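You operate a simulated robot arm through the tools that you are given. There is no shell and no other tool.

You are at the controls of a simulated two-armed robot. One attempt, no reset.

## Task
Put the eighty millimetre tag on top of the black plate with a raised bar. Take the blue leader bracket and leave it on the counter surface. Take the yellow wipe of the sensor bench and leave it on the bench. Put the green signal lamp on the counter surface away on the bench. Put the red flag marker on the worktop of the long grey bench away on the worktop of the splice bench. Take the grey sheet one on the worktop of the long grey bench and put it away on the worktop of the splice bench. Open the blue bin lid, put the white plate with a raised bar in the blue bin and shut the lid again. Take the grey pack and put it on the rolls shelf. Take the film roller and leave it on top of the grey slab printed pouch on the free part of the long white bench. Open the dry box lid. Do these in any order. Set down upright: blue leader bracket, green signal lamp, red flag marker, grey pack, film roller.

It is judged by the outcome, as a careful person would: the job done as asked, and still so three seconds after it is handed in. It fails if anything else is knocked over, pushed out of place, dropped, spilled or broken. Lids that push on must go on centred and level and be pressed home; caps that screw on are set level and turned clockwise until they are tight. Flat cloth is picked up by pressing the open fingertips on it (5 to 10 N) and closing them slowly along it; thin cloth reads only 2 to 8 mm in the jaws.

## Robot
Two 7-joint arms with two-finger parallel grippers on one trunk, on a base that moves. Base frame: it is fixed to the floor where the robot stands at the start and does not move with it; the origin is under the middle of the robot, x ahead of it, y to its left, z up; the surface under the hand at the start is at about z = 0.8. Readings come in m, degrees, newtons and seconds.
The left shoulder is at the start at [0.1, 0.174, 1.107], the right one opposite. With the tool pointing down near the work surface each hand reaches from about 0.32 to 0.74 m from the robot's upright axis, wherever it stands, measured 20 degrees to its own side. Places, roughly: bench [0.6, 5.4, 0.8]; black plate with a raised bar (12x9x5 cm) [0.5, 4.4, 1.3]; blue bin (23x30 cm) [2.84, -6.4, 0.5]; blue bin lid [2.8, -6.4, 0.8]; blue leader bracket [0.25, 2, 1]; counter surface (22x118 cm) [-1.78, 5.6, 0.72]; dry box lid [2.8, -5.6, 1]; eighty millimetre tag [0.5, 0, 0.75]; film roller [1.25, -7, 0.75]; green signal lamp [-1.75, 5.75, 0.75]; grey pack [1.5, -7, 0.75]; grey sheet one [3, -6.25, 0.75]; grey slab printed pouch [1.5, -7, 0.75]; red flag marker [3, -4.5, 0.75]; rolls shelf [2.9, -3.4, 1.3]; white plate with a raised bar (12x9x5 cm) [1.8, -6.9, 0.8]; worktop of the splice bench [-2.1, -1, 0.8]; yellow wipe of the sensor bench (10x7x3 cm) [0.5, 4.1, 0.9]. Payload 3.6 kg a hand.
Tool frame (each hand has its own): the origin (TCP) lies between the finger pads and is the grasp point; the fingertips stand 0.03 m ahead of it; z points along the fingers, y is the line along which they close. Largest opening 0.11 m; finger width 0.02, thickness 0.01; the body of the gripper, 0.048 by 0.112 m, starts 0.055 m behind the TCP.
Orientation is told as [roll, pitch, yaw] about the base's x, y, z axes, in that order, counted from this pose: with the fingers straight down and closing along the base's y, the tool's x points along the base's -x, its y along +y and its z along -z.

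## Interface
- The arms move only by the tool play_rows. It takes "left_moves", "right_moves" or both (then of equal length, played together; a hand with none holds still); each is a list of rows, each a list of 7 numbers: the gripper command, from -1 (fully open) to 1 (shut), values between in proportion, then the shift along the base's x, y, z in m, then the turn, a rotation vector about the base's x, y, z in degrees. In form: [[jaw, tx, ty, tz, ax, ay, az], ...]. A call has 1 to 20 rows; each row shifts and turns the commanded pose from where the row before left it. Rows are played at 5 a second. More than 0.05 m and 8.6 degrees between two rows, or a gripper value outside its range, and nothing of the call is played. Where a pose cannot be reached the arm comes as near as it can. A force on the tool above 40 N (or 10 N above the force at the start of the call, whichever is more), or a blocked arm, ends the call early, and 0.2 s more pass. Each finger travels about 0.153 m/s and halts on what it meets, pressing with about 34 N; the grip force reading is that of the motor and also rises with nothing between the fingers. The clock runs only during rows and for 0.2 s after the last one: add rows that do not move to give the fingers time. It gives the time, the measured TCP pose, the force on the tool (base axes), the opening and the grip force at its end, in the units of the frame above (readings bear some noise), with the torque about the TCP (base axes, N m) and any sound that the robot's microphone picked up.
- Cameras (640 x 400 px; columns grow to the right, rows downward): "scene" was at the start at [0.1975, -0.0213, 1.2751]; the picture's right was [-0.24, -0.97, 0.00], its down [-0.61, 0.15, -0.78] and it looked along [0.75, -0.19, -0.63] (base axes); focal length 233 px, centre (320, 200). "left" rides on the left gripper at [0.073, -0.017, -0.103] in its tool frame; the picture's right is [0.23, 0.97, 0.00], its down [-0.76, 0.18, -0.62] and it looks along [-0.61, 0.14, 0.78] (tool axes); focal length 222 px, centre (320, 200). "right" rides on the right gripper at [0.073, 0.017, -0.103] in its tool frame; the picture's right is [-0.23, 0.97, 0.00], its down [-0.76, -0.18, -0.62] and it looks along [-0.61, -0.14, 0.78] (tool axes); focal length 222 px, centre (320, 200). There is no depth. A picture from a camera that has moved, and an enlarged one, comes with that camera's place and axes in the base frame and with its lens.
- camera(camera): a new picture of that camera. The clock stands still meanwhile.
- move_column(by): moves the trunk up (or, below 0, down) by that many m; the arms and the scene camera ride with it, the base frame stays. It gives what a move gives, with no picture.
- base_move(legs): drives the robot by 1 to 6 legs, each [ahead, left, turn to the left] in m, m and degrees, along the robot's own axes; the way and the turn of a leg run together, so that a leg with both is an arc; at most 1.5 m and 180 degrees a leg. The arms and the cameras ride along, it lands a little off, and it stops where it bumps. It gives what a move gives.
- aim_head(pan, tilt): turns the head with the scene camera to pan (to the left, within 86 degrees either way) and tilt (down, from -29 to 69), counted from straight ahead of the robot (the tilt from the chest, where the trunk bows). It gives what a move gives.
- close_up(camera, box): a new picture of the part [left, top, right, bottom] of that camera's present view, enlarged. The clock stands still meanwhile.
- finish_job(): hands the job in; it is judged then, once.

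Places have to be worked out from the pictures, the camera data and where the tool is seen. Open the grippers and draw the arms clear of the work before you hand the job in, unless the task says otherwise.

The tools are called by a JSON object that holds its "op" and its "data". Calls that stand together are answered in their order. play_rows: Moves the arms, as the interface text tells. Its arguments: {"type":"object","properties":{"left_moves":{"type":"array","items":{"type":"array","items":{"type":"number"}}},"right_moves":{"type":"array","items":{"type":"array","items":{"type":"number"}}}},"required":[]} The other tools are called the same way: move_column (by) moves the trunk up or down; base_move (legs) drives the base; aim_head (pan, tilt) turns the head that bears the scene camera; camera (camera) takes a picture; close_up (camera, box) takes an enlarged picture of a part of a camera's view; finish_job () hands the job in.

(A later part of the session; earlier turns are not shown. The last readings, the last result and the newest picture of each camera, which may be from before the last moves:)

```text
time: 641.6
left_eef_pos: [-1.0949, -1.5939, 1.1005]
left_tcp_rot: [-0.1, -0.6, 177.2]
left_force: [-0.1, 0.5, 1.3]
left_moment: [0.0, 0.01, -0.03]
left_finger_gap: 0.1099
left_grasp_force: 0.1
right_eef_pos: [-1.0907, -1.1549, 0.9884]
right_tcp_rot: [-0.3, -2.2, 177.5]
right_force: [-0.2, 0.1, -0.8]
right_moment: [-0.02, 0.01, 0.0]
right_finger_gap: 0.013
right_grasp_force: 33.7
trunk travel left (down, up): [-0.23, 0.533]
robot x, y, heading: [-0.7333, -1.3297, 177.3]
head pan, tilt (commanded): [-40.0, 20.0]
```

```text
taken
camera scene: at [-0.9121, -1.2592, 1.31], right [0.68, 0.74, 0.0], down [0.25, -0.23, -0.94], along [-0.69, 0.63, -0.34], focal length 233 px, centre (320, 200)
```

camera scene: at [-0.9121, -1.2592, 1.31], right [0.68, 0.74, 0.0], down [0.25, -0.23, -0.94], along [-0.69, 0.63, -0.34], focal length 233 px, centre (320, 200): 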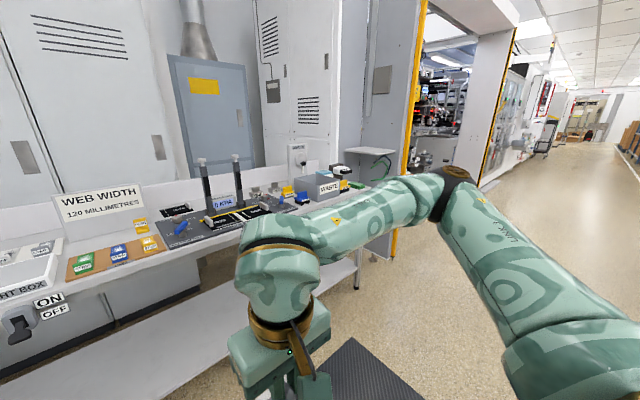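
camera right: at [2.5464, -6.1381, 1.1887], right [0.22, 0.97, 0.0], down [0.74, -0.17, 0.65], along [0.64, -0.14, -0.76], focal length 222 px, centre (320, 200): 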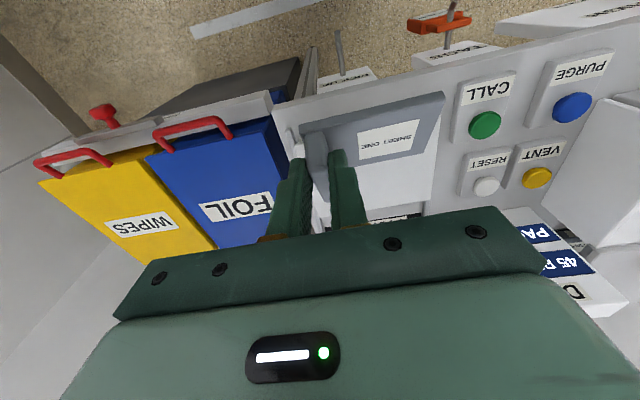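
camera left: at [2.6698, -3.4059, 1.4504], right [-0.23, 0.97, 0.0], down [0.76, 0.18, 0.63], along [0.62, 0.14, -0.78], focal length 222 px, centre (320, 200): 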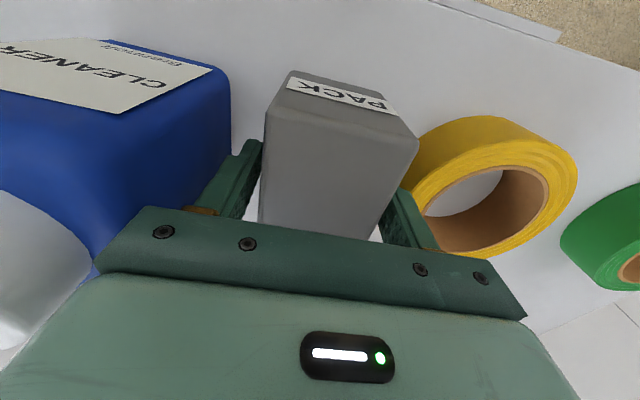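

This is the splice bench; it is fairly crowded. I raise the trunk for a better view of free spots on its worktop.

{"op": "move_column", "data": {"by": 0.3}}

{"op": "aim_head", "data": {"pan": 5, "tilt": 32}}

{"op": "camera", "data": {"camera": "scene"}}

{"op": "close_up", "data": {"camera": "scene", "box": [130, 130, 380, 260]}}

{"op": "close_up", "data": {"camera": "scene", "box": [330, 130, 630, 260]}}

```text
time: 644.6
left_eef_pos: [-1.0947, -1.5938, 1.4007]
left_tcp_rot: [0.0, -0.6, 177.2]
left_force: [-0.2, 0.6, -0.9]
left_moment: [0.03, -0.04, -0.01]
left_finger_gap: 0.1101
left_grasp_force: 0.1
right_eef_pos: [-1.0919, -1.1548, 1.287]
right_tcp_rot: [-0.3, -2.2, 177.6]
right_force: [0.2, -0.7, -1.3]
right_moment: [-0.03, -0.02, 0.03]
right_finger_gap: 0.0131
right_grasp_force: 33.8
trunk travel left (down, up): [-0.53, 0.233]
robot x, y, heading: [-0.7359, -1.3305, 177.6]
head pan, tilt (commanded): [-40.0, 20.0]
```

```text
time: 645.7
left_eef_pos: [-1.0951, -1.595, 1.4005]
left_tcp_rot: [-0.1, -0.6, 177.2]
left_force: [0.0, -0.8, 0.3]
left_moment: [0.02, -0.01, 0.0]
left_finger_gap: 0.11
left_grasp_force: 0.1
right_eef_pos: [-1.0906, -1.1547, 1.2874]
right_tcp_rot: [-0.3, -2.2, 177.6]
right_force: [0.6, 0.8, -1.0]
right_moment: [0.0, -0.02, 0.02]
right_finger_gap: 0.0134
right_grasp_force: 33.6
trunk travel left (down, up): [-0.53, 0.233]
robot x, y, heading: [-0.7317, -1.3257, 177.6]
head pan, tilt (commanded): [5.0, 32.0]
```

```text
taken
camera scene: at [-0.8411, -1.3299, 1.5952], right [-0.04, 1.0, 0.0], down [0.53, 0.02, -0.85], along [-0.85, -0.04, -0.53], focal length 233 px, centre (320, 200)
```

scene: 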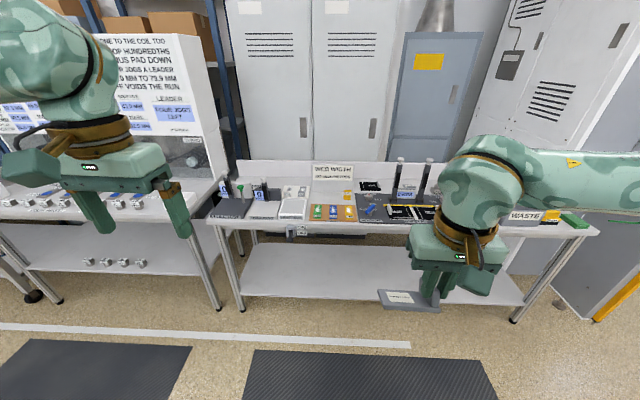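

```text
2.56 times, centred on (255, 195) of scene
camera zoom: at [-0.8411, -1.3299, 1.5952], right [-0.04, 1.0, 0.0], down [0.53, 0.02, -0.85], along [-0.85, -0.04, -0.53], focal length 597 px, centre (486, 213)
```

zoom: 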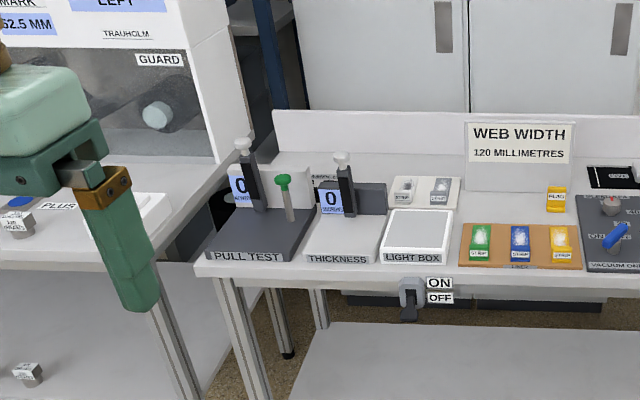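

```text
2.13 times, centred on (480, 195) of scene
camera zoom: at [-0.8411, -1.3299, 1.5952], right [-0.04, 1.0, 0.0], down [0.53, 0.02, -0.85], along [-0.85, -0.04, -0.53], focal length 497 px, centre (-21, 211)
```

zoom: 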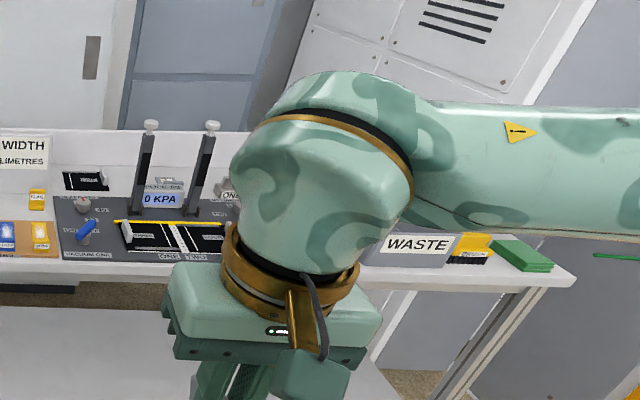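

The clearest patch on the splice bench is in front of the WEB WIDTH sign, behind the brown strip tray, around (-2.2,-1.37). I drive closer to inspect it from above.

{"op": "base_move", "data": {"legs": [[0.5, 0.18, 2.4]]}}

{"op": "aim_head", "data": {"pan": -5, "tilt": 45}}

{"op": "camera", "data": {"camera": "scene"}}

{"op": "close_up", "data": {"camera": "scene", "box": [220, 80, 460, 230]}}

```text
time: 648.8
left_eef_pos: [-1.5873, -1.7767, 1.3999]
left_tcp_rot: [-0.1, -0.7, 179.6]
left_force: [-0.3, 0.1, -0.6]
left_moment: [0.04, 0.0, -0.01]
left_finger_gap: 0.11
left_grasp_force: 0.1
right_eef_pos: [-1.6026, -1.3381, 1.2888]
right_tcp_rot: [-0.3, -2.2, 180.1]
right_force: [0.4, -0.4, -0.9]
right_moment: [0.02, 0.0, -0.01]
right_finger_gap: 0.0129
right_grasp_force: 33.8
trunk travel left (down, up): [-0.53, 0.233]
robot x, y, heading: [-1.2373, -1.4887, 179.9]
head pan, tilt (commanded): [5.0, 32.0]
```

```text
time: 649.5
left_eef_pos: [-1.5889, -1.777, 1.3997]
left_tcp_rot: [-0.1, -0.7, 179.5]
left_force: [0.1, 0.2, 0.6]
left_moment: [0.0, 0.02, -0.01]
left_finger_gap: 0.11
left_grasp_force: 0.1
right_eef_pos: [-1.6033, -1.3384, 1.2881]
right_tcp_rot: [-0.3, -2.1, 180.0]
right_force: [0.3, 0.6, -0.6]
right_moment: [-0.02, -0.01, 0.01]
right_finger_gap: 0.0129
right_grasp_force: 33.8
trunk travel left (down, up): [-0.53, 0.233]
robot x, y, heading: [-1.2342, -1.4935, 179.9]
head pan, tilt (commanded): [-5.0, 45.0]
```

```text
taken
camera scene: at [-1.3384, -1.4874, 1.5757], right [0.09, 1.0, 0.0], down [0.7, -0.06, -0.71], along [-0.7, 0.06, -0.71], focal length 233 px, centre (320, 200)
```

scene: 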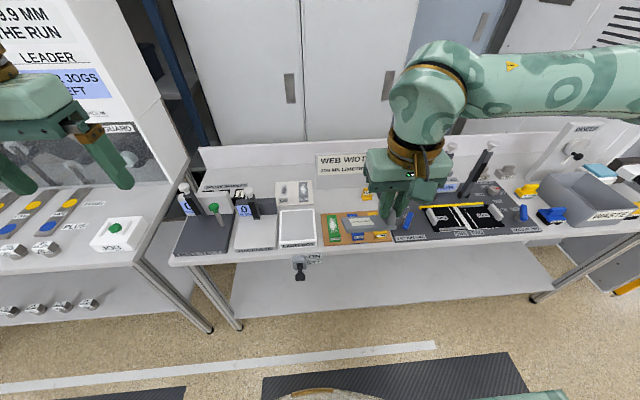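

```text
2.67 times, centred on (340, 155) of scene
camera zoom: at [-1.3384, -1.4874, 1.5757], right [0.09, 1.0, 0.0], down [0.7, -0.06, -0.71], along [-0.7, 0.06, -0.71], focal length 622 px, centre (267, 320)
```

zoom: 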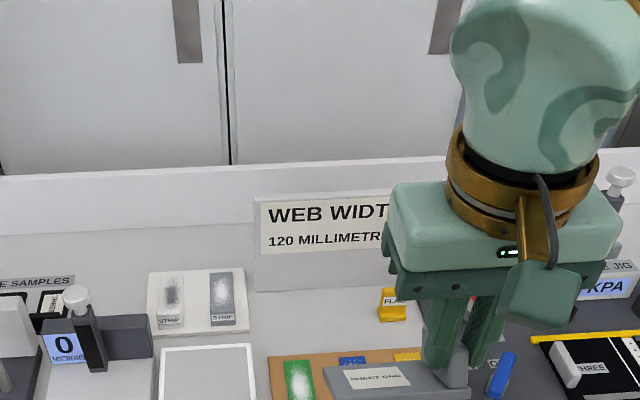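

The free patch spans x≈-2.02 to -2.17, y≈-1.46 to -1.23. I approach a little, lower the trunk, restore the 30° tilt the sheet was gripped with (so it hangs level), and bring it over the patch.

{"op": "base_move", "data": {"legs": [[0.14, 0, 0]]}}

{"op": "move_column", "data": {"by": -0.25}}

{"op": "play_rows", "data": {"right_moves": [[1, -0.03, -0.003, 0.01, 0, 7.1, 0], [1, -0.03, -0.003, 0.01, 0, 7.1, 0], [1, -0.03, -0.003, 0.01, 0, 7.1, 0], [1, -0.035, -0.003, 0, 0, 7.0, 0], [1, -0.04, -0.003, 0, 0, 0, 0], [1, -0.04, -0.003, 0, 0, 0, 0], [1, -0.04, -0.003, 0, 0, 0, 0], [1, -0.04, -0.003, 0, 0, 0, 0], [1, -0.04, -0.002, 0, 0, 0, 0], [1, 0, 0, 0, 0, 0, 0]]}}

{"op": "camera", "data": {"camera": "right"}}

{"op": "camera", "data": {"camera": "scene"}}

```text
time: 650.9
left_eef_pos: [-1.7284, -1.7773, 1.4007]
left_tcp_rot: [0.0, -0.6, 179.7]
left_force: [0.6, -0.5, 0.1]
left_moment: [-0.01, -0.04, 0.01]
left_finger_gap: 0.1099
left_grasp_force: 0.1
right_eef_pos: [-1.7449, -1.3392, 1.2887]
right_tcp_rot: [-0.3, -2.2, -179.9]
right_force: [-0.2, -0.6, -1.1]
right_moment: [0.03, 0.01, 0.01]
right_finger_gap: 0.013
right_grasp_force: 34.3
trunk travel left (down, up): [-0.53, 0.233]
robot x, y, heading: [-1.3764, -1.4924, -180.1]
head pan, tilt (commanded): [-5.0, 45.0]
```

```text
time: 653.5
left_eef_pos: [-1.7287, -1.7775, 1.152]
left_tcp_rot: [-0.1, -0.7, 179.7]
left_force: [-0.8, 0.2, -0.3]
left_moment: [0.0, -0.01, 0.0]
left_finger_gap: 0.1099
left_grasp_force: 0.0
right_eef_pos: [-1.7453, -1.3392, 1.0384]
right_tcp_rot: [-0.3, -2.3, -179.9]
right_force: [0.0, 0.7, -0.9]
right_moment: [0.02, 0.03, 0.02]
right_finger_gap: 0.013
right_grasp_force: 34.0
trunk travel left (down, up): [-0.28, 0.483]
robot x, y, heading: [-1.3814, -1.4931, -179.9]
head pan, tilt (commanded): [-5.0, 45.0]
```

```text
time: 655.6
left_eef_pos: [-1.7286, -1.7777, 1.1503]
left_tcp_rot: [-0.1, -0.7, 179.7]
left_force: [-0.7, -0.6, 0.3]
left_moment: [-0.05, 0.03, -0.01]
left_finger_gap: 0.1103
left_grasp_force: 0.1
right_eef_pos: [-2.0685, -1.3654, 1.0676]
right_tcp_rot: [-0.3, -30.4, -179.7]
right_force: [7.5, -0.6, -0.1]
right_moment: [-0.02, -0.22, -0.02]
right_finger_gap: 0.0131
right_grasp_force: 33.7
trunk travel left (down, up): [-0.28, 0.483]
robot x, y, heading: [-1.3808, -1.4916, -180.0]
head pan, tilt (commanded): [-5.0, 45.0]
```

```text
taken
camera right: at [-1.9542, -1.3833, 1.1199], right [-0.2, -0.97, 0.11], down [-0.34, 0.17, 0.92], along [-0.92, 0.14, -0.37], focal length 222 px, centre (320, 200)
```

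right: 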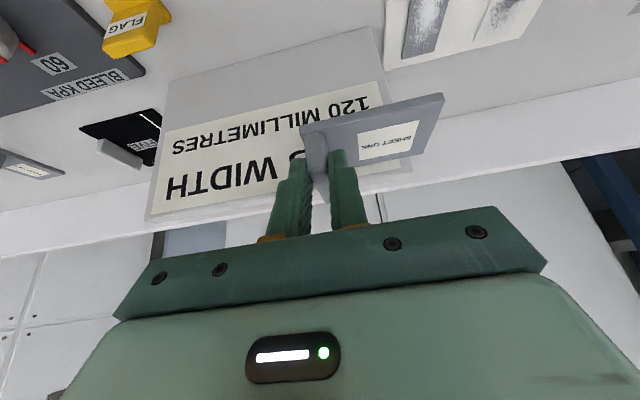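

```text
taken
camera scene: at [-1.5472, -1.4874, 1.3231], right [0.09, 1.0, 0.0], down [0.7, -0.06, -0.71], along [-0.7, 0.06, -0.71], focal length 233 px, centre (320, 200)
```

scene: 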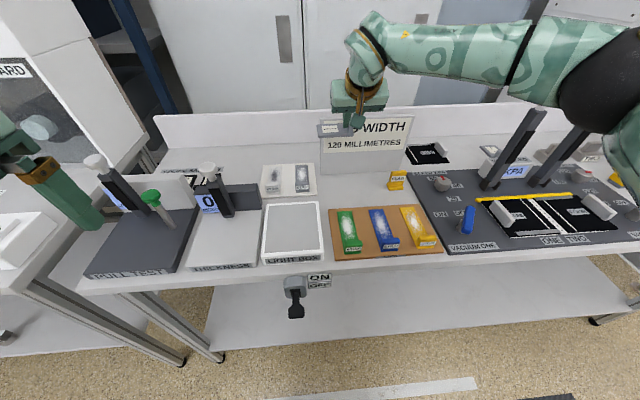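

A 7.5 N push-back shows the sheet has just touched the WEB WIDTH sign. I back off 4 cm at once and check the sign.

{"op": "play_rows", "data": {"right_moves": [[1, 0.02, 0, 0.0, 0, 0, 0], [1, 0.025, 0, 0.0, 0, 0, 0], [1, 0, 0, 0, 0, 0, 0]]}}

{"op": "camera", "data": {"camera": "scene"}}

{"op": "close_up", "data": {"camera": "scene", "box": [250, 70, 450, 220]}}

{"op": "camera", "data": {"camera": "right"}}

```text
time: 656.5
left_eef_pos: [-1.7303, -1.7777, 1.1505]
left_tcp_rot: [0.0, -0.7, 179.6]
left_force: [-0.6, 0.4, 0.2]
left_moment: [0.01, 0.01, -0.01]
left_finger_gap: 0.1098
left_grasp_force: 0.0
right_eef_pos: [-2.0253, -1.3642, 1.0661]
right_tcp_rot: [-0.3, -30.4, -179.9]
right_force: [-0.2, 0.8, 0.0]
right_moment: [0.05, -0.02, 0.0]
right_finger_gap: 0.0132
right_grasp_force: 34.2
trunk travel left (down, up): [-0.28, 0.483]
robot x, y, heading: [-1.382, -1.4918, -179.6]
head pan, tilt (commanded): [-5.0, 45.0]
```

```text
taken
camera scene: at [-1.5489, -1.4876, 1.3228], right [0.09, 1.0, 0.0], down [0.71, -0.06, -0.71], along [-0.7, 0.06, -0.71], focal length 233 px, centre (320, 200)
```

scene: 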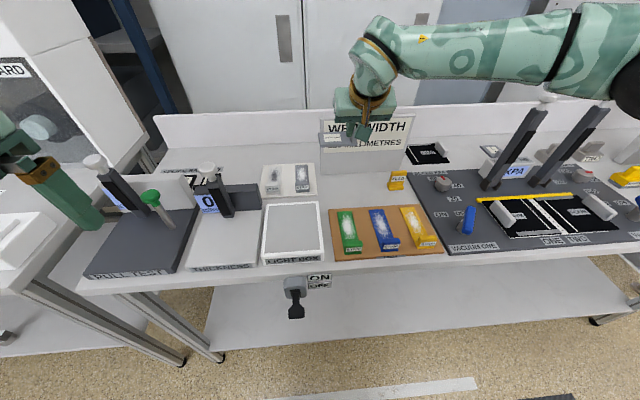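

```text
2.67 times, centred on (350, 145) of scene
camera zoom: at [-1.5489, -1.4876, 1.3228], right [0.09, 1.0, 0.0], down [0.71, -0.06, -0.71], along [-0.7, 0.06, -0.71], focal length 622 px, centre (240, 347)
```

zoom: 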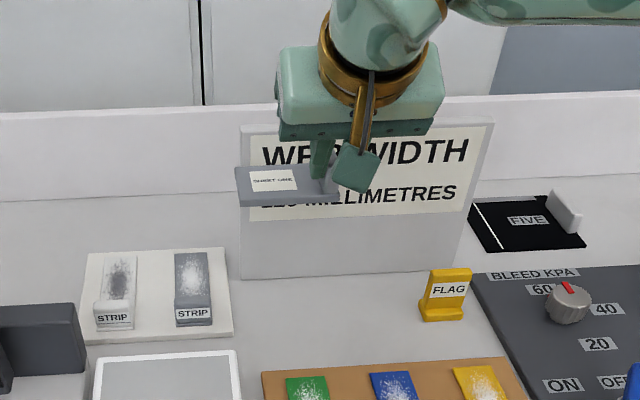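

```text
taken
camera right: at [-1.9108, -1.3831, 1.1198], right [-0.2, -0.97, 0.11], down [-0.34, 0.17, 0.92], along [-0.92, 0.14, -0.37], focal length 222 px, centre (320, 200)
```

right: 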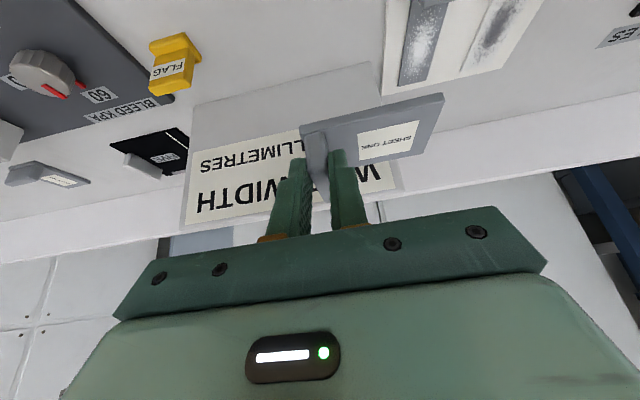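

The sign still stands where it was; triangulation shows the bench top is z≈0.84 and the sign at x≈-2.14. The free patch is x≈-1.985 to -2.135. I lower the sheet in the middle of it, TCP at (-2.04,-1.36).

{"op": "play_rows", "data": {"right_moves": [[1, -0.012, 0.003, -0.035, 0, 0, 0], [1, 0, 0, -0.035, 0, 0, 0], [1, 0, 0, -0.035, 0, 0, 0], [1, 0, 0, -0.03, 0, 0, 0], [1, 0, 0, -0.01, 0, 0, 0], [1, 0, 0, 0, 0, 0, 0]]}}

{"op": "close_up", "data": {"camera": "scene", "box": [250, 90, 450, 240]}}

{"op": "camera", "data": {"camera": "right"}}

```text
time: 657.9
left_eef_pos: [-1.7309, -1.7752, 1.1502]
left_tcp_rot: [-0.1, -0.7, 179.7]
left_force: [0.2, -0.6, -0.6]
left_moment: [-0.01, 0.02, 0.03]
left_finger_gap: 0.11
left_grasp_force: 0.0
right_eef_pos: [-2.0378, -1.3607, 0.9247]
right_tcp_rot: [-0.3, -30.4, -179.9]
right_force: [0.5, 0.1, -0.8]
right_moment: [0.02, 0.0, 0.0]
right_finger_gap: 0.013
right_grasp_force: 33.8
trunk travel left (down, up): [-0.28, 0.483]
robot x, y, heading: [-1.3793, -1.4927, -180.0]
head pan, tilt (commanded): [-5.0, 45.0]
```

```text
2.67 times, centred on (350, 165) of scene
camera zoom: at [-1.5484, -1.4875, 1.3229], right [0.09, 1.0, 0.0], down [0.7, -0.06, -0.71], along [-0.7, 0.06, -0.71], focal length 622 px, centre (240, 293)
```

zoom: 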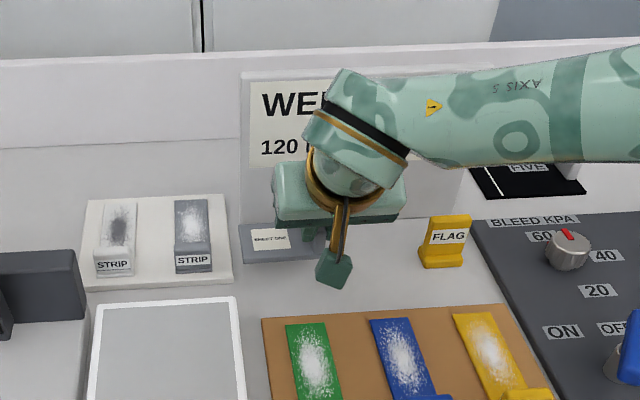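

```text
taken
camera right: at [-1.923, -1.3787, 0.976], right [-0.2, -0.97, 0.11], down [-0.34, 0.17, 0.92], along [-0.92, 0.14, -0.37], focal length 222 px, centre (320, 200)
```

right: 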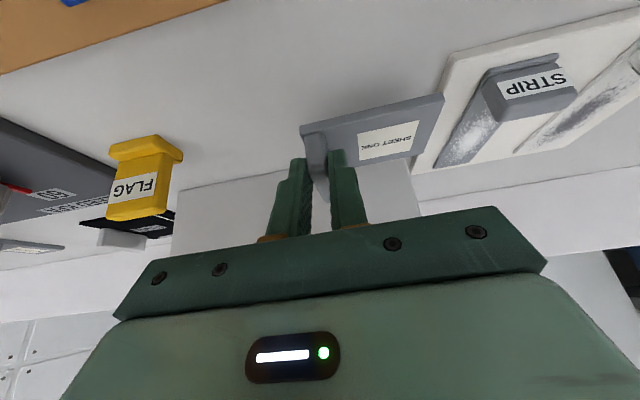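

The sheet hangs level over the patch; its left end is a bit near the sample board, so I shift 1 cm right and lower in small steps.

{"op": "play_rows", "data": {"right_moves": [[1, 0, 0.01, 0, 0, 0, 0], [1, 0, 0, -0.01, 0, 0, 0], [1, 0, 0, -0.008, 0, 0, 0], [1, 0, 0, -0.006, 0, 0, 0], [1, 0, 0, -0.004, 0, 0, 0], [1, 0, 0, -0.003, 0, 0, 0], [1, 0, 0, 0, 0, 0, 0]]}}

```text
time: 659.5
left_eef_pos: [-1.7277, -1.7779, 1.1525]
left_tcp_rot: [-0.1, -0.8, 179.7]
left_force: [-0.1, 0.3, -0.1]
left_moment: [0.03, 0.0, 0.02]
left_finger_gap: 0.1101
left_grasp_force: 0.0
right_eef_pos: [-2.0382, -1.352, 0.8968]
right_tcp_rot: [-0.3, -30.9, -179.9]
right_force: [-1.8, 2.0, 32.1]
right_moment: [-0.08, 0.4, -0.03]
right_finger_gap: 0.0128
right_grasp_force: 34.5
trunk travel left (down, up): [-0.28, 0.483]
robot x, y, heading: [-1.3787, -1.491, -180.0]
head pan, tilt (commanded): [-5.0, 45.0]
```

Contact at z≈0.897 (32 N). I ease up 4 mm and open the jaws.

{"op": "play_rows", "data": {"right_moves": [[1, 0, 0, 0.004, 0, 0, 0], [0.6, 0, 0, 0, 0, 0, 0], [0.3, 0, 0, 0, 0, 0, 0], [0.1, 0, 0, 0, 0, 0, 0], [0.1, 0, 0, 0, 0, 0, 0]]}}

{"op": "camera", "data": {"camera": "right"}}

{"op": "close_up", "data": {"camera": "scene", "box": [250, 90, 450, 240]}}

```text
time: 660.6
left_eef_pos: [-1.7286, -1.7763, 1.1502]
left_tcp_rot: [-0.1, -0.7, 179.6]
left_force: [0.4, 0.1, 0.2]
left_moment: [0.0, -0.02, 0.0]
left_finger_gap: 0.11
left_grasp_force: 0.0
right_eef_pos: [-2.0379, -1.352, 0.8974]
right_tcp_rot: [-0.3, -30.4, -179.8]
right_force: [0.0, 0.0, 0.4]
right_moment: [0.0, -0.02, -0.02]
right_finger_gap: 0.0497
right_grasp_force: 0.0
trunk travel left (down, up): [-0.28, 0.483]
robot x, y, heading: [-1.3834, -1.4938, -179.9]
head pan, tilt (commanded): [-5.0, 45.0]
```

```text
taken
camera right: at [-1.9231, -1.3698, 0.9482], right [-0.2, -0.97, 0.11], down [-0.34, 0.17, 0.92], along [-0.92, 0.14, -0.37], focal length 222 px, centre (320, 200)
```

right: 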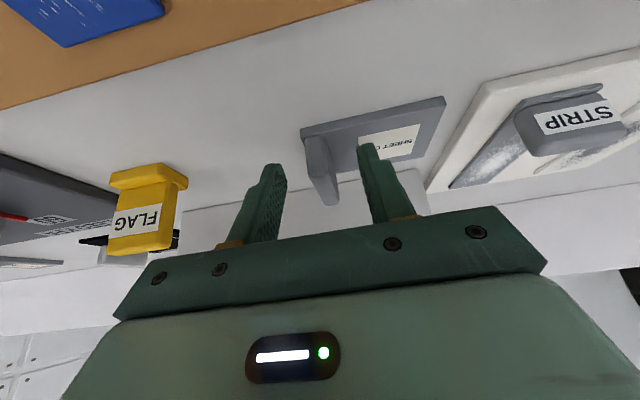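

```text
2.67 times, centred on (350, 165) of scene
camera zoom: at [-1.5484, -1.4875, 1.3229], right [0.09, 1.0, 0.0], down [0.7, -0.06, -0.71], along [-0.7, 0.06, -0.71], focal length 622 px, centre (240, 293)
```

zoom: 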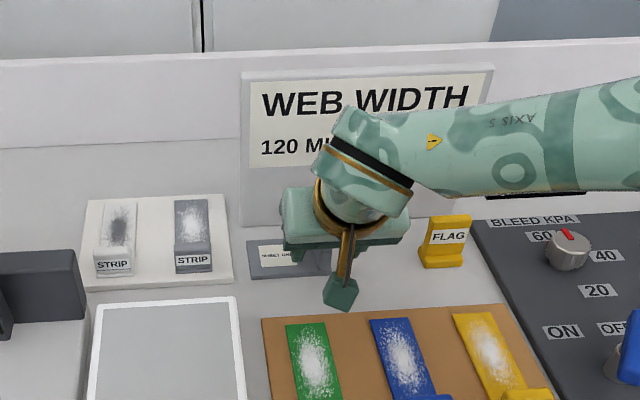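

The sheet lies flat on the splice bench. I lift straight up, retract and level the right hand.

{"op": "play_rows", "data": {"right_moves": [[0.1, 0, 0, 0.02, 0, 0, 0], [0.0, 0, 0, 0.03, 0, 0, 0], [-0.2, 0, 0, 0.04, 0, 0, 0], [-1, 0, 0, 0.04, 0, 0, 0], [-1, 0.03, 0, 0.03, 0, 0, 0], [-1, 0.045, 0, 0.01, 0, -7.1, 0], [-1, 0.045, 0, 0, 0, -7.1, 0], [-1, 0.045, 0, 0, 0, -7.1, 0], [-1, 0.045, 0, 0, 0, -7.1, 0], [-1, 0.04, 0.0, 0, 0, 0, 0], [-1, 0, 0, 0, 0, 0, 0]]}}

{"op": "camera", "data": {"camera": "scene"}}

{"op": "close_up", "data": {"camera": "scene", "box": [250, 90, 450, 240]}}

```text
time: 663.0
left_eef_pos: [-1.7298, -1.7792, 1.15]
left_tcp_rot: [-0.1, -0.6, 179.8]
left_force: [-0.6, -0.9, 0.1]
left_moment: [-0.01, 0.02, -0.01]
left_finger_gap: 0.1102
left_grasp_force: 0.0
right_eef_pos: [-1.7891, -1.3513, 1.0661]
right_tcp_rot: [-0.4, -2.1, -179.8]
right_force: [-1.3, 0.2, -0.4]
right_moment: [-0.02, 0.0, 0.0]
right_finger_gap: 0.1101
right_grasp_force: 0.1
trunk travel left (down, up): [-0.28, 0.483]
robot x, y, heading: [-1.3785, -1.495, -180.0]
head pan, tilt (commanded): [-5.0, 45.0]
```

```text
taken
camera scene: at [-1.5489, -1.4877, 1.3228], right [0.09, 1.0, 0.0], down [0.71, -0.06, -0.71], along [-0.7, 0.06, -0.71], focal length 233 px, centre (320, 200)
```

scene: 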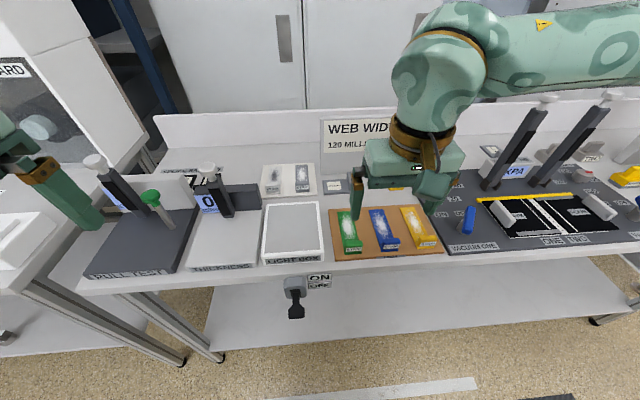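

```text
2.67 times, centred on (350, 165) of scene
camera zoom: at [-1.5489, -1.4877, 1.3228], right [0.09, 1.0, 0.0], down [0.71, -0.06, -0.71], along [-0.7, 0.06, -0.71], focal length 622 px, centre (240, 293)
```

zoom: 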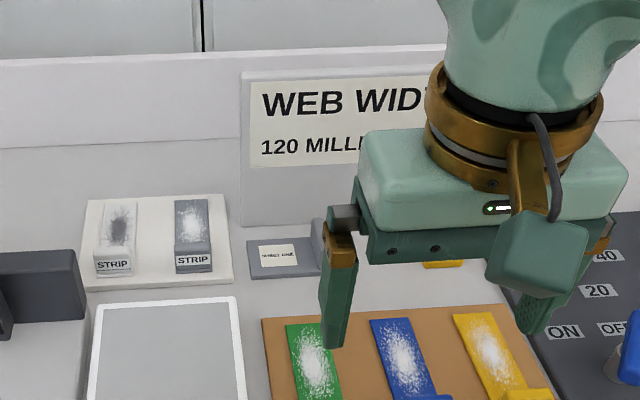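

Sheet One is delivered. Now I return for the red flag: back out, around the centre table, and up to the grey bench near the HEIGHT gauge.

{"op": "base_move", "data": {"legs": [[-0.55, 0, 0], [0, 1.3, 0], [0, 0, -180], [1.4, 0, 0], [1.2, 0, 0]]}}

{"op": "base_move", "data": {"legs": [[0, -1.3, 0]]}}

{"op": "aim_head", "data": {"pan": 0, "tilt": 25}}

{"op": "camera", "data": {"camera": "scene"}}

```text
time: 692.0
left_eef_pos: [2.1318, -2.47, 1.1495]
left_tcp_rot: [0.0, -0.5, 0.5]
left_force: [0.2, 0.5, 0.0]
left_moment: [0.02, -0.01, -0.02]
left_finger_gap: 0.11
left_grasp_force: 0.0
right_eef_pos: [2.1956, -2.8945, 1.0662]
right_tcp_rot: [-0.3, -1.9, 0.8]
right_force: [0.4, -0.9, 0.3]
right_moment: [0.0, 0.01, 0.0]
right_finger_gap: 0.1099
right_grasp_force: 0.0
trunk travel left (down, up): [-0.28, 0.483]
robot x, y, heading: [1.7807, -2.7567, 0.8]
head pan, tilt (commanded): [-5.0, 45.0]
```

```text
time: 698.5
left_eef_pos: [2.1453, -3.7644, 1.1497]
left_tcp_rot: [-0.2, -0.7, 0.1]
left_force: [0.6, -1.1, 0.2]
left_moment: [0.01, -0.02, -0.01]
left_finger_gap: 0.1099
left_grasp_force: 0.0
right_eef_pos: [2.2071, -4.1895, 1.0658]
right_tcp_rot: [-0.4, -2.0, 0.4]
right_force: [0.1, 0.0, 0.2]
right_moment: [0.03, -0.03, 0.04]
right_finger_gap: 0.11
right_grasp_force: 0.2
trunk travel left (down, up): [-0.28, 0.483]
robot x, y, heading: [1.7993, -4.0457, 0.2]
head pan, tilt (commanded): [-5.0, 45.0]
```

```text
time: 699.3
left_eef_pos: [2.1468, -3.7629, 1.1504]
left_tcp_rot: [-0.1, -0.6, 0.1]
left_force: [0.3, -0.1, 0.0]
left_moment: [0.02, -0.02, 0.0]
left_finger_gap: 0.1097
left_grasp_force: 0.1
right_eef_pos: [2.2073, -4.19, 1.0678]
right_tcp_rot: [-0.2, -2.1, 0.4]
right_force: [-0.6, 0.3, 0.1]
right_moment: [0.03, 0.0, -0.01]
right_finger_gap: 0.11
right_grasp_force: 0.1
trunk travel left (down, up): [-0.28, 0.483]
robot x, y, heading: [1.8017, -4.0483, 0.2]
head pan, tilt (commanded): [0.0, 25.0]
```

```text
taken
camera scene: at [1.9784, -4.0478, 1.3534], right [0.01, -1.0, 0.0], down [-0.42, 0.0, -0.91], along [0.91, 0.01, -0.42], focal length 233 px, centre (320, 200)
```

scene: 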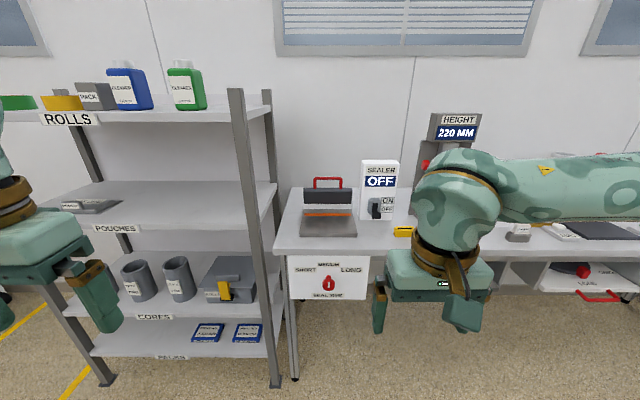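

I go to the right of the gauge first, to see the flag unobstructed and measure it.

{"op": "base_move", "data": {"legs": [[0, -0.85, 0], [0.42, 0, -0.2]]}}

{"op": "aim_head", "data": {"pan": 28, "tilt": 32}}

{"op": "camera", "data": {"camera": "scene"}}

{"op": "close_up", "data": {"camera": "scene", "box": [250, 80, 450, 230]}}

```text
time: 706.0
left_eef_pos: [2.5691, -4.6112, 1.15]
left_tcp_rot: [-0.1, -0.6, -0.5]
left_force: [1.3, -0.1, 0.6]
left_moment: [0.01, 0.01, -0.02]
left_finger_gap: 0.1099
left_grasp_force: 0.0
right_eef_pos: [2.6249, -5.0387, 1.0666]
right_tcp_rot: [-0.3, -2.0, -0.3]
right_force: [-0.2, -0.6, 0.1]
right_moment: [0.01, -0.03, 0.02]
right_finger_gap: 0.11
right_grasp_force: 0.1
trunk travel left (down, up): [-0.28, 0.483]
robot x, y, heading: [2.2186, -4.8915, -0.4]
head pan, tilt (commanded): [0.0, 25.0]
```

```text
time: 706.9
left_eef_pos: [2.5688, -4.6117, 1.1496]
left_tcp_rot: [0.0, -0.7, -0.6]
left_force: [-0.3, -0.1, 1.1]
left_moment: [-0.04, 0.01, 0.0]
left_finger_gap: 0.11
left_grasp_force: 0.0
right_eef_pos: [2.6249, -5.0374, 1.0664]
right_tcp_rot: [-0.3, -1.9, -0.2]
right_force: [-0.7, -1.0, -0.3]
right_moment: [0.02, 0.01, -0.02]
right_finger_gap: 0.1103
right_grasp_force: 0.0
trunk travel left (down, up): [-0.28, 0.483]
robot x, y, heading: [2.2195, -4.8924, -0.2]
head pan, tilt (commanded): [28.0, 32.0]
```

```text
taken
camera scene: at [2.3849, -4.852, 1.3424], right [0.47, -0.89, 0.0], down [-0.47, -0.25, -0.85], along [0.75, 0.39, -0.53], focal length 233 px, centre (320, 200)
```

scene: 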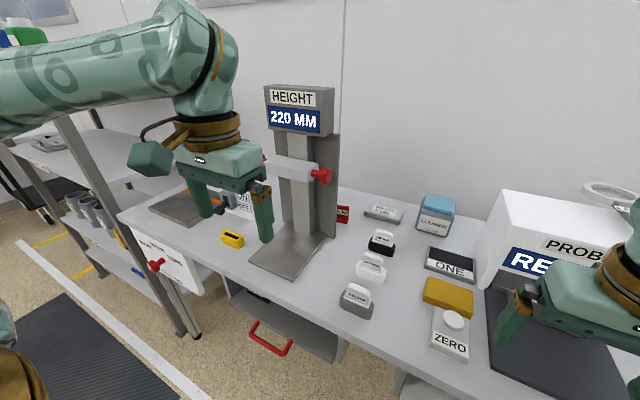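

```text
2.67 times, centred on (350, 155) of scene
camera zoom: at [2.3849, -4.852, 1.3424], right [0.47, -0.89, 0.0], down [-0.47, -0.25, -0.85], along [0.75, 0.39, -0.53], focal length 622 px, centre (240, 320)
```

zoom: 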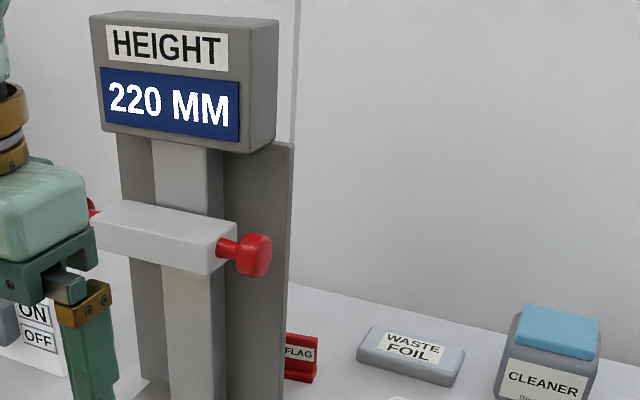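

The flag's front-right bottom corner is at about (3.002,-4.643), 7 cm behind the gauge's back plate (x≈2.93), so a hand yawed −90° and leaning right fits behind it. I prepare the right hand's yaw here and tuck the left.

{"op": "play_rows", "data": {"right_moves": [[-1, 0, 0, 0.01, 0, 0, -8.2], [-1, 0, 0, 0.01, 0, 0, -8.2], [-1, 0, 0, 0.01, 0, 0, -8.2], [-1, 0, 0, 0.01, 0, 0, -8.2], [-1, 0, 0, 0.01, 0, 0, -8.2], [-1, 0, 0, 0, 0, 0, -8.2], [-1, 0, 0, 0, 0, 0, -8.2], [-1, 0, 0, 0, 0, 0, -8.2], [-1, 0, 0, 0, 0, 0, -8.2], [-1, 0, 0, 0, 0, 0, -8.2], [-1, 0, 0, 0, 0, 0, -8.0], [-1, 0, 0, 0, 0, 0, 0]], "left_moves": [[-1, -0.02, 0.02, 0, 0, 0, 0], [-1, -0.02, 0.02, 0, 0, 0, 0], [-1, 0, 0, 0, 0, 0, 0], [-1, 0, 0, 0, 0, 0, 0], [-1, 0, 0, 0, 0, 0, 0], [-1, 0, 0, 0, 0, 0, 0], [-1, 0, 0, 0, 0, 0, 0], [-1, 0, 0, 0, 0, 0, 0], [-1, 0, 0, 0, 0, 0, 0], [-1, 0, 0, 0, 0, 0, 0], [-1, 0, 0, 0, 0, 0, 0], [-1, 0, 0, 0, 0, 0, 0]]}}

{"op": "base_move", "data": {"legs": [[0, 0.36, 0], [0.06, 0, 0]]}}

{"op": "aim_head", "data": {"pan": -15, "tilt": 35}}

{"op": "camera", "data": {"camera": "scene"}}

```text
time: 709.5
left_eef_pos: [2.5395, -4.5756, 1.1366]
left_tcp_rot: [-0.1, -0.7, -0.5]
left_force: [0.0, -0.1, 0.4]
left_moment: [0.0, 0.01, -0.02]
left_finger_gap: 0.1097
left_grasp_force: 0.1
left hand out of reach, approached as far as the arm can: row 2
right_eef_pos: [2.6246, -5.0371, 1.1171]
right_tcp_rot: [-0.2, -2.1, -90.3]
right_force: [0.0, -0.1, 0.2]
right_moment: [-0.02, 0.01, -0.02]
right_finger_gap: 0.11
right_grasp_force: 0.2
trunk travel left (down, up): [-0.28, 0.483]
robot x, y, heading: [2.2163, -4.8918, -0.4]
head pan, tilt (commanded): [28.0, 32.0]
```

```text
time: 712.4
left_eef_pos: [2.6038, -4.2173, 1.1353]
left_tcp_rot: [-0.2, -0.6, -0.5]
left_force: [0.4, -0.2, -0.4]
left_moment: [0.0, 0.05, 0.01]
left_finger_gap: 0.11
left_grasp_force: 0.0
right_eef_pos: [2.6882, -4.6795, 1.1161]
right_tcp_rot: [-0.5, -2.0, -90.2]
right_force: [-0.4, -0.1, -0.4]
right_moment: [0.05, 0.05, -0.02]
right_finger_gap: 0.1102
right_grasp_force: 0.1
trunk travel left (down, up): [-0.28, 0.483]
robot x, y, heading: [2.2788, -4.5318, -0.2]
head pan, tilt (commanded): [28.0, 32.0]
```

```text
time: 713.5
left_eef_pos: [2.6011, -4.2176, 1.137]
left_tcp_rot: [-0.1, -0.7, -0.6]
left_force: [-0.3, -0.2, 0.1]
left_moment: [0.0, -0.01, 0.02]
left_finger_gap: 0.1101
left_grasp_force: 0.1
right_eef_pos: [2.685, -4.6793, 1.1167]
right_tcp_rot: [-0.3, -2.1, -90.2]
right_force: [0.2, -0.4, 0.3]
right_moment: [0.03, 0.01, 0.02]
right_finger_gap: 0.1098
right_grasp_force: 0.1
trunk travel left (down, up): [-0.28, 0.483]
robot x, y, heading: [2.274, -4.5328, -0.4]
head pan, tilt (commanded): [-15.0, 35.0]
```

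```text
taken
camera scene: at [2.4514, -4.5579, 1.3378], right [-0.26, -0.96, 0.0], down [-0.55, 0.15, -0.82], along [0.79, -0.21, -0.57], focal length 233 px, centre (320, 200)
```

scene: 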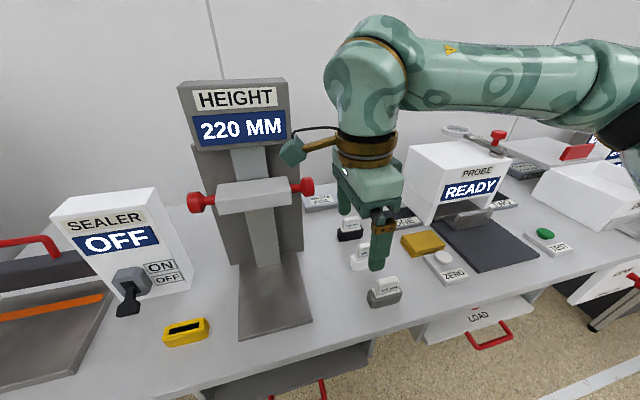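

I swing the right hand to the right with a 30° lean (fingers toward the flag side), then reach forward at height, well right of the gauge.

{"op": "play_rows", "data": {"right_moves": [[-1, 0, -0.04, 0, 8, 0, 0], [-1, 0, -0.04, 0, 8, 0, 0], [-1, 0, -0.04, 0, 8, 0, 0], [-1, 0.01, -0.03, 0, 8, 0, 0], [-1, 0.04, 0, 0, 0, 0, 0], [-1, 0.04, 0, 0, 0, 0, 0], [-1, 0.04, 0, 0, 0, 0, 0], [-1, 0.04, 0, 0, 0, 0, 0], [-1, 0.04, 0, 0, 0, 0, 0], [-1, 0.04, 0, 0, 0, 0, 0], [-1, 0.04, 0, 0, 0, 0, 0], [-1, 0.04, 0, 0, 0, 0, 0], [-1, 0, 0, 0, 0, 0, 0]]}}

{"op": "camera", "data": {"camera": "right"}}

{"op": "camera", "data": {"camera": "scene"}}

```text
time: 716.3
left_eef_pos: [2.6013, -4.218, 1.1365]
left_tcp_rot: [-0.1, -0.8, -0.5]
left_force: [0.1, 0.7, -0.5]
left_moment: [-0.02, 0.0, 0.02]
left_finger_gap: 0.1101
left_grasp_force: 0.1
right_eef_pos: [2.9297, -4.8271, 1.1148]
right_tcp_rot: [-0.2, 29.9, -90.2]
right_force: [-0.8, -0.4, 0.5]
right_moment: [0.0, 0.0, 0.0]
right_finger_gap: 0.11
right_grasp_force: 0.1
right hand out of reach, approached as far as the arm can: row 10, 11, 12
trunk travel left (down, up): [-0.28, 0.483]
robot x, y, heading: [2.2826, -4.533, -0.5]
head pan, tilt (commanded): [-15.0, 35.0]
```

```text
taken
camera right: at [2.9476, -4.8161, 1.2397], right [0.97, -0.2, -0.12], down [-0.18, -0.97, 0.16], along [-0.15, -0.14, -0.98], focal length 222 px, centre (320, 200)
```

right: 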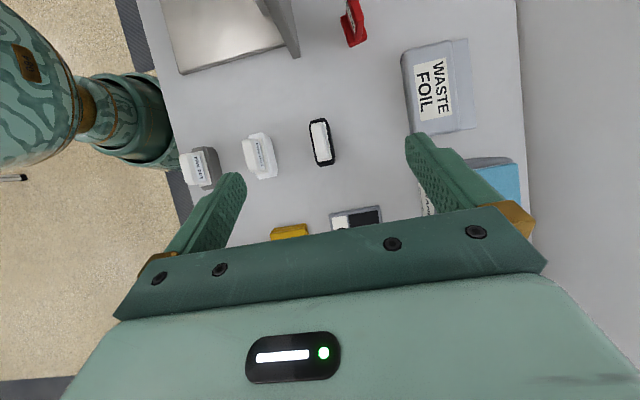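

```text
taken
camera scene: at [2.4515, -4.5579, 1.3377], right [-0.26, -0.96, 0.0], down [-0.55, 0.15, -0.82], along [0.79, -0.22, -0.57], focal length 233 px, centre (320, 200)
```

scene: 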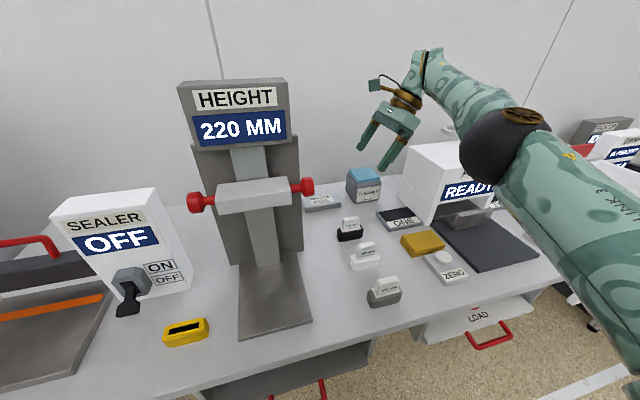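

The wrist camera now looks straight down past the gauge: the red flag is visible at the top. I zoom in to locate it.

{"op": "close_up", "data": {"camera": "right", "box": [270, 0, 430, 80]}}

```text
4.00 times, centred on (350, 40) of right
camera zoom: at [2.9476, -4.8161, 1.2397], right [0.97, -0.2, -0.12], down [-0.18, -0.97, 0.16], along [-0.15, -0.14, -0.98], focal length 888 px, centre (200, 840)
```

zoom: 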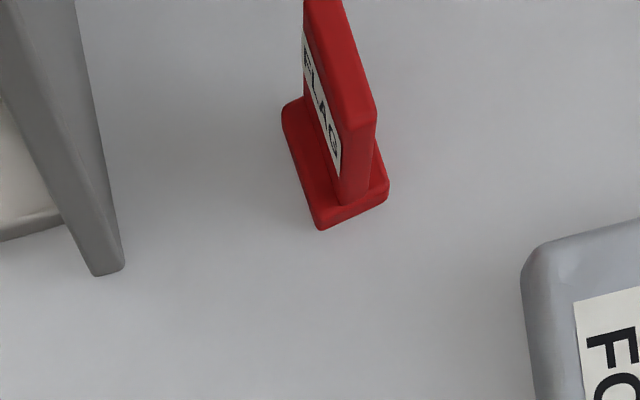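

The flag's tab is about 1.1 cm thick, centred near (2.995,-4.618), yawed ~8°, base 2.98–3.01 in x. It is slightly beyond reach, so I lower the trunk 5 cm and creep the base 3.5 cm forward.

{"op": "base_move", "data": {"legs": [[0.035, 0, 0.3]]}}

{"op": "move_column", "data": {"by": -0.05}}

{"op": "play_rows", "data": {"right_moves": [[-0.2, 0.005, 0.03, 0, 0, 0, 4], [-0.2, 0.005, 0.035, 0, 0, 0, 4], [-0.2, 0.005, 0.035, 0, 0, 0, 0], [-0.2, 0.005, 0.035, 0, 0, 0, 0], [-0.2, 0.005, 0.03, 0, 0, 0, 0], [-0.2, 0, 0, 0, 0, 0, 0]]}}

{"op": "camera", "data": {"camera": "right"}}

{"op": "camera", "data": {"camera": "scene"}}

```text
time: 717.1
left_eef_pos: [2.6367, -4.2151, 1.1356]
left_tcp_rot: [-0.1, -0.6, -0.3]
left_force: [0.6, -0.7, -0.9]
left_moment: [-0.03, 0.04, 0.0]
left_finger_gap: 0.1098
left_grasp_force: 0.1
right_eef_pos: [2.969, -4.8234, 1.1127]
right_tcp_rot: [-0.5, 30.0, -90.0]
right_force: [-0.4, 0.4, -1.1]
right_moment: [-0.02, 0.06, -0.01]
right_finger_gap: 0.1102
right_grasp_force: 0.0
trunk travel left (down, up): [-0.28, 0.483]
robot x, y, heading: [2.3095, -4.5317, 0.2]
head pan, tilt (commanded): [-15.0, 35.0]
```

```text
time: 718.1
left_eef_pos: [2.6503, -4.2161, 1.0732]
left_tcp_rot: [0.0, 1.8, -0.3]
left_force: [-1.1, -0.2, -1.1]
left_moment: [0.0, -0.01, -0.04]
left_finger_gap: 0.1099
left_grasp_force: 0.0
right_eef_pos: [2.9655, -4.8242, 1.0642]
right_tcp_rot: [0.0, 29.9, -89.9]
right_force: [0.3, 0.0, -0.3]
right_moment: [0.02, -0.03, 0.02]
right_finger_gap: 0.1099
right_grasp_force: 0.2
trunk travel left (down, up): [-0.23, 0.533]
robot x, y, heading: [2.3168, -4.5355, 0.0]
head pan, tilt (commanded): [-15.0, 35.0]
```

```text
time: 719.5
left_eef_pos: [2.651, -4.2169, 1.0738]
left_tcp_rot: [-0.1, 1.9, -0.3]
left_force: [1.0, -0.4, -1.2]
left_moment: [0.04, 0.01, -0.02]
left_finger_gap: 0.11
left_grasp_force: 0.0
right_eef_pos: [2.9902, -4.6557, 1.0657]
right_tcp_rot: [0.0, 30.1, -82.0]
right_force: [0.6, 0.5, 0.3]
right_moment: [0.0, 0.04, 0.0]
right_finger_gap: 0.066
right_grasp_force: 0.0
right hand out of reach, approached as far as the arm can: row 5
trunk travel left (down, up): [-0.23, 0.533]
robot x, y, heading: [2.3129, -4.5348, 0.2]
head pan, tilt (commanded): [-15.0, 35.0]
```

```text
taken
camera right: at [3.0042, -4.6444, 1.1919], right [0.99, -0.06, -0.11], down [-0.04, -0.99, 0.16], along [-0.12, -0.15, -0.98], focal length 222 px, centre (320, 200)
```

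right: 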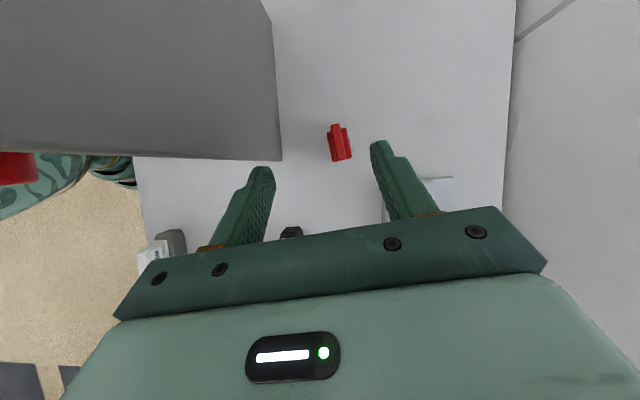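

```text
taken
camera scene: at [2.5106, -4.5575, 1.2861], right [-0.26, -0.97, 0.0], down [-0.55, 0.15, -0.82], along [0.79, -0.21, -0.57], focal length 233 px, centre (320, 200)
```

scene: 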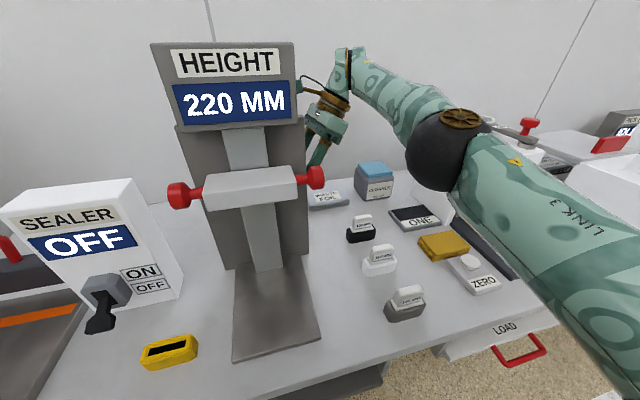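

The flag sits at (2.998,-4.615) in this view. I lower to z≈0.97 first (where reach improves), then shift over the flag.

{"op": "play_rows", "data": {"right_moves": [[-0.2, 0, 0, -0.035, 0, 0, 0], [-0.2, 0, 0, -0.035, 0, 0, 0], [-0.2, 0, 0, -0.025, 0, 0, 0], [-0.2, 0.003, 0.015, 0, 0, 0, 0], [-0.2, 0.004, 0.013, 0, 0, 0, 0], [-0.2, 0, 0, 0, 0, 0, 0]]}}

{"op": "camera", "data": {"camera": "right"}}

{"op": "close_up", "data": {"camera": "scene", "box": [270, 60, 420, 220]}}

```text
time: 720.9
left_eef_pos: [2.6509, -4.2164, 1.0729]
left_tcp_rot: [-0.1, 1.9, -0.3]
left_force: [1.2, 0.3, 0.9]
left_moment: [0.02, -0.03, 0.04]
left_finger_gap: 0.1101
left_grasp_force: 0.2
right_eef_pos: [2.9966, -4.6282, 0.9705]
right_tcp_rot: [-0.3, 30.1, -82.0]
right_force: [-0.2, 0.8, 0.3]
right_moment: [-0.01, 0.0, 0.01]
right_finger_gap: 0.0661
right_grasp_force: 0.0
trunk travel left (down, up): [-0.23, 0.533]
robot x, y, heading: [2.3107, -4.5332, -0.0]
head pan, tilt (commanded): [-15.0, 35.0]
```

```text
taken
camera right: at [3.0111, -4.6155, 1.097], right [0.99, -0.06, -0.12], down [-0.04, -0.99, 0.16], along [-0.12, -0.15, -0.98], focal length 222 px, centre (320, 200)
```

right: 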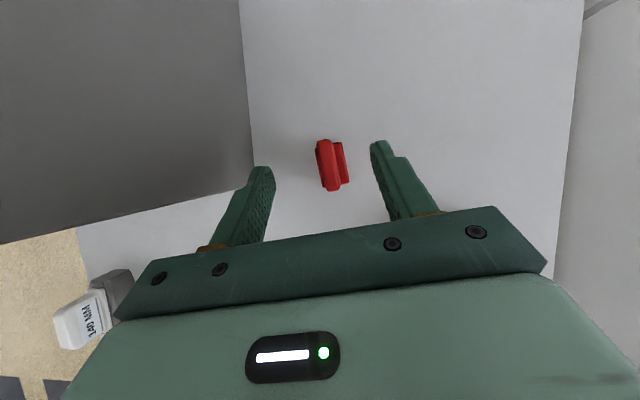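

```text
2.50 times, centred on (345, 140) of scene
camera zoom: at [2.5104, -4.5573, 1.2862], right [-0.26, -0.97, 0.0], down [-0.55, 0.15, -0.82], along [0.79, -0.21, -0.57], focal length 583 px, centre (258, 350)
```

zoom: 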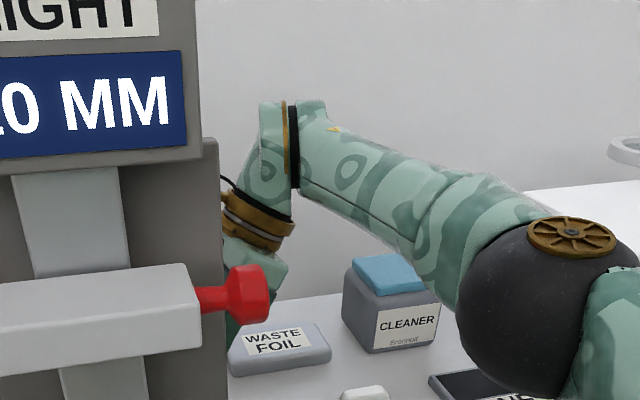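

The flag is between the open fingers. I lower to z≈0.895.

{"op": "play_rows", "data": {"right_moves": [[-0.2, 0, 0, -0.03, 0, 0, 0], [-0.2, 0, 0, -0.025, 0, 0, 0], [-0.2, 0, 0, -0.015, 0, 0, 0], [-0.2, 0, 0, -0.005, 0, 0, 0], [-0.2, 0, 0, 0, 0, 0, 0]]}}

{"op": "camera", "data": {"camera": "right"}}

```text
time: 722.1
left_eef_pos: [2.6506, -4.2163, 1.074]
left_tcp_rot: [0.0, 1.9, -0.2]
left_force: [-0.2, 0.8, -0.7]
left_moment: [-0.03, 0.01, 0.01]
left_finger_gap: 0.1101
left_grasp_force: 0.1
right_eef_pos: [2.9951, -4.6287, 0.8965]
right_tcp_rot: [-0.3, 30.0, -81.9]
right_force: [-0.4, 0.4, -0.5]
right_moment: [-0.03, -0.05, -0.01]
right_finger_gap: 0.0658
right_grasp_force: 0.1
trunk travel left (down, up): [-0.23, 0.533]
robot x, y, heading: [2.3117, -4.5312, 0.1]
head pan, tilt (commanded): [-15.0, 35.0]
```

```text
taken
camera right: at [3.0109, -4.616, 1.0218], right [0.99, -0.06, -0.12], down [-0.04, -0.99, 0.16], along [-0.12, -0.15, -0.98], focal length 222 px, centre (320, 200)
```

right: 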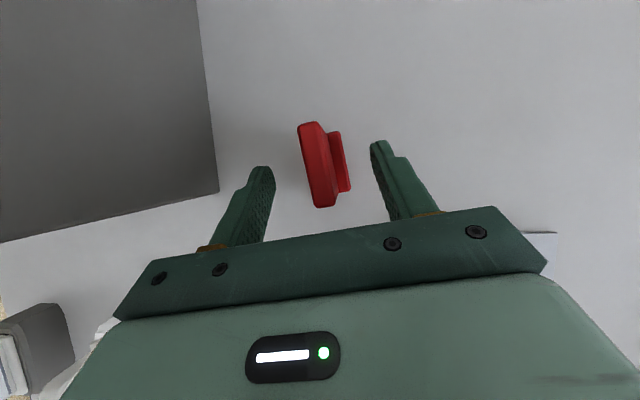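

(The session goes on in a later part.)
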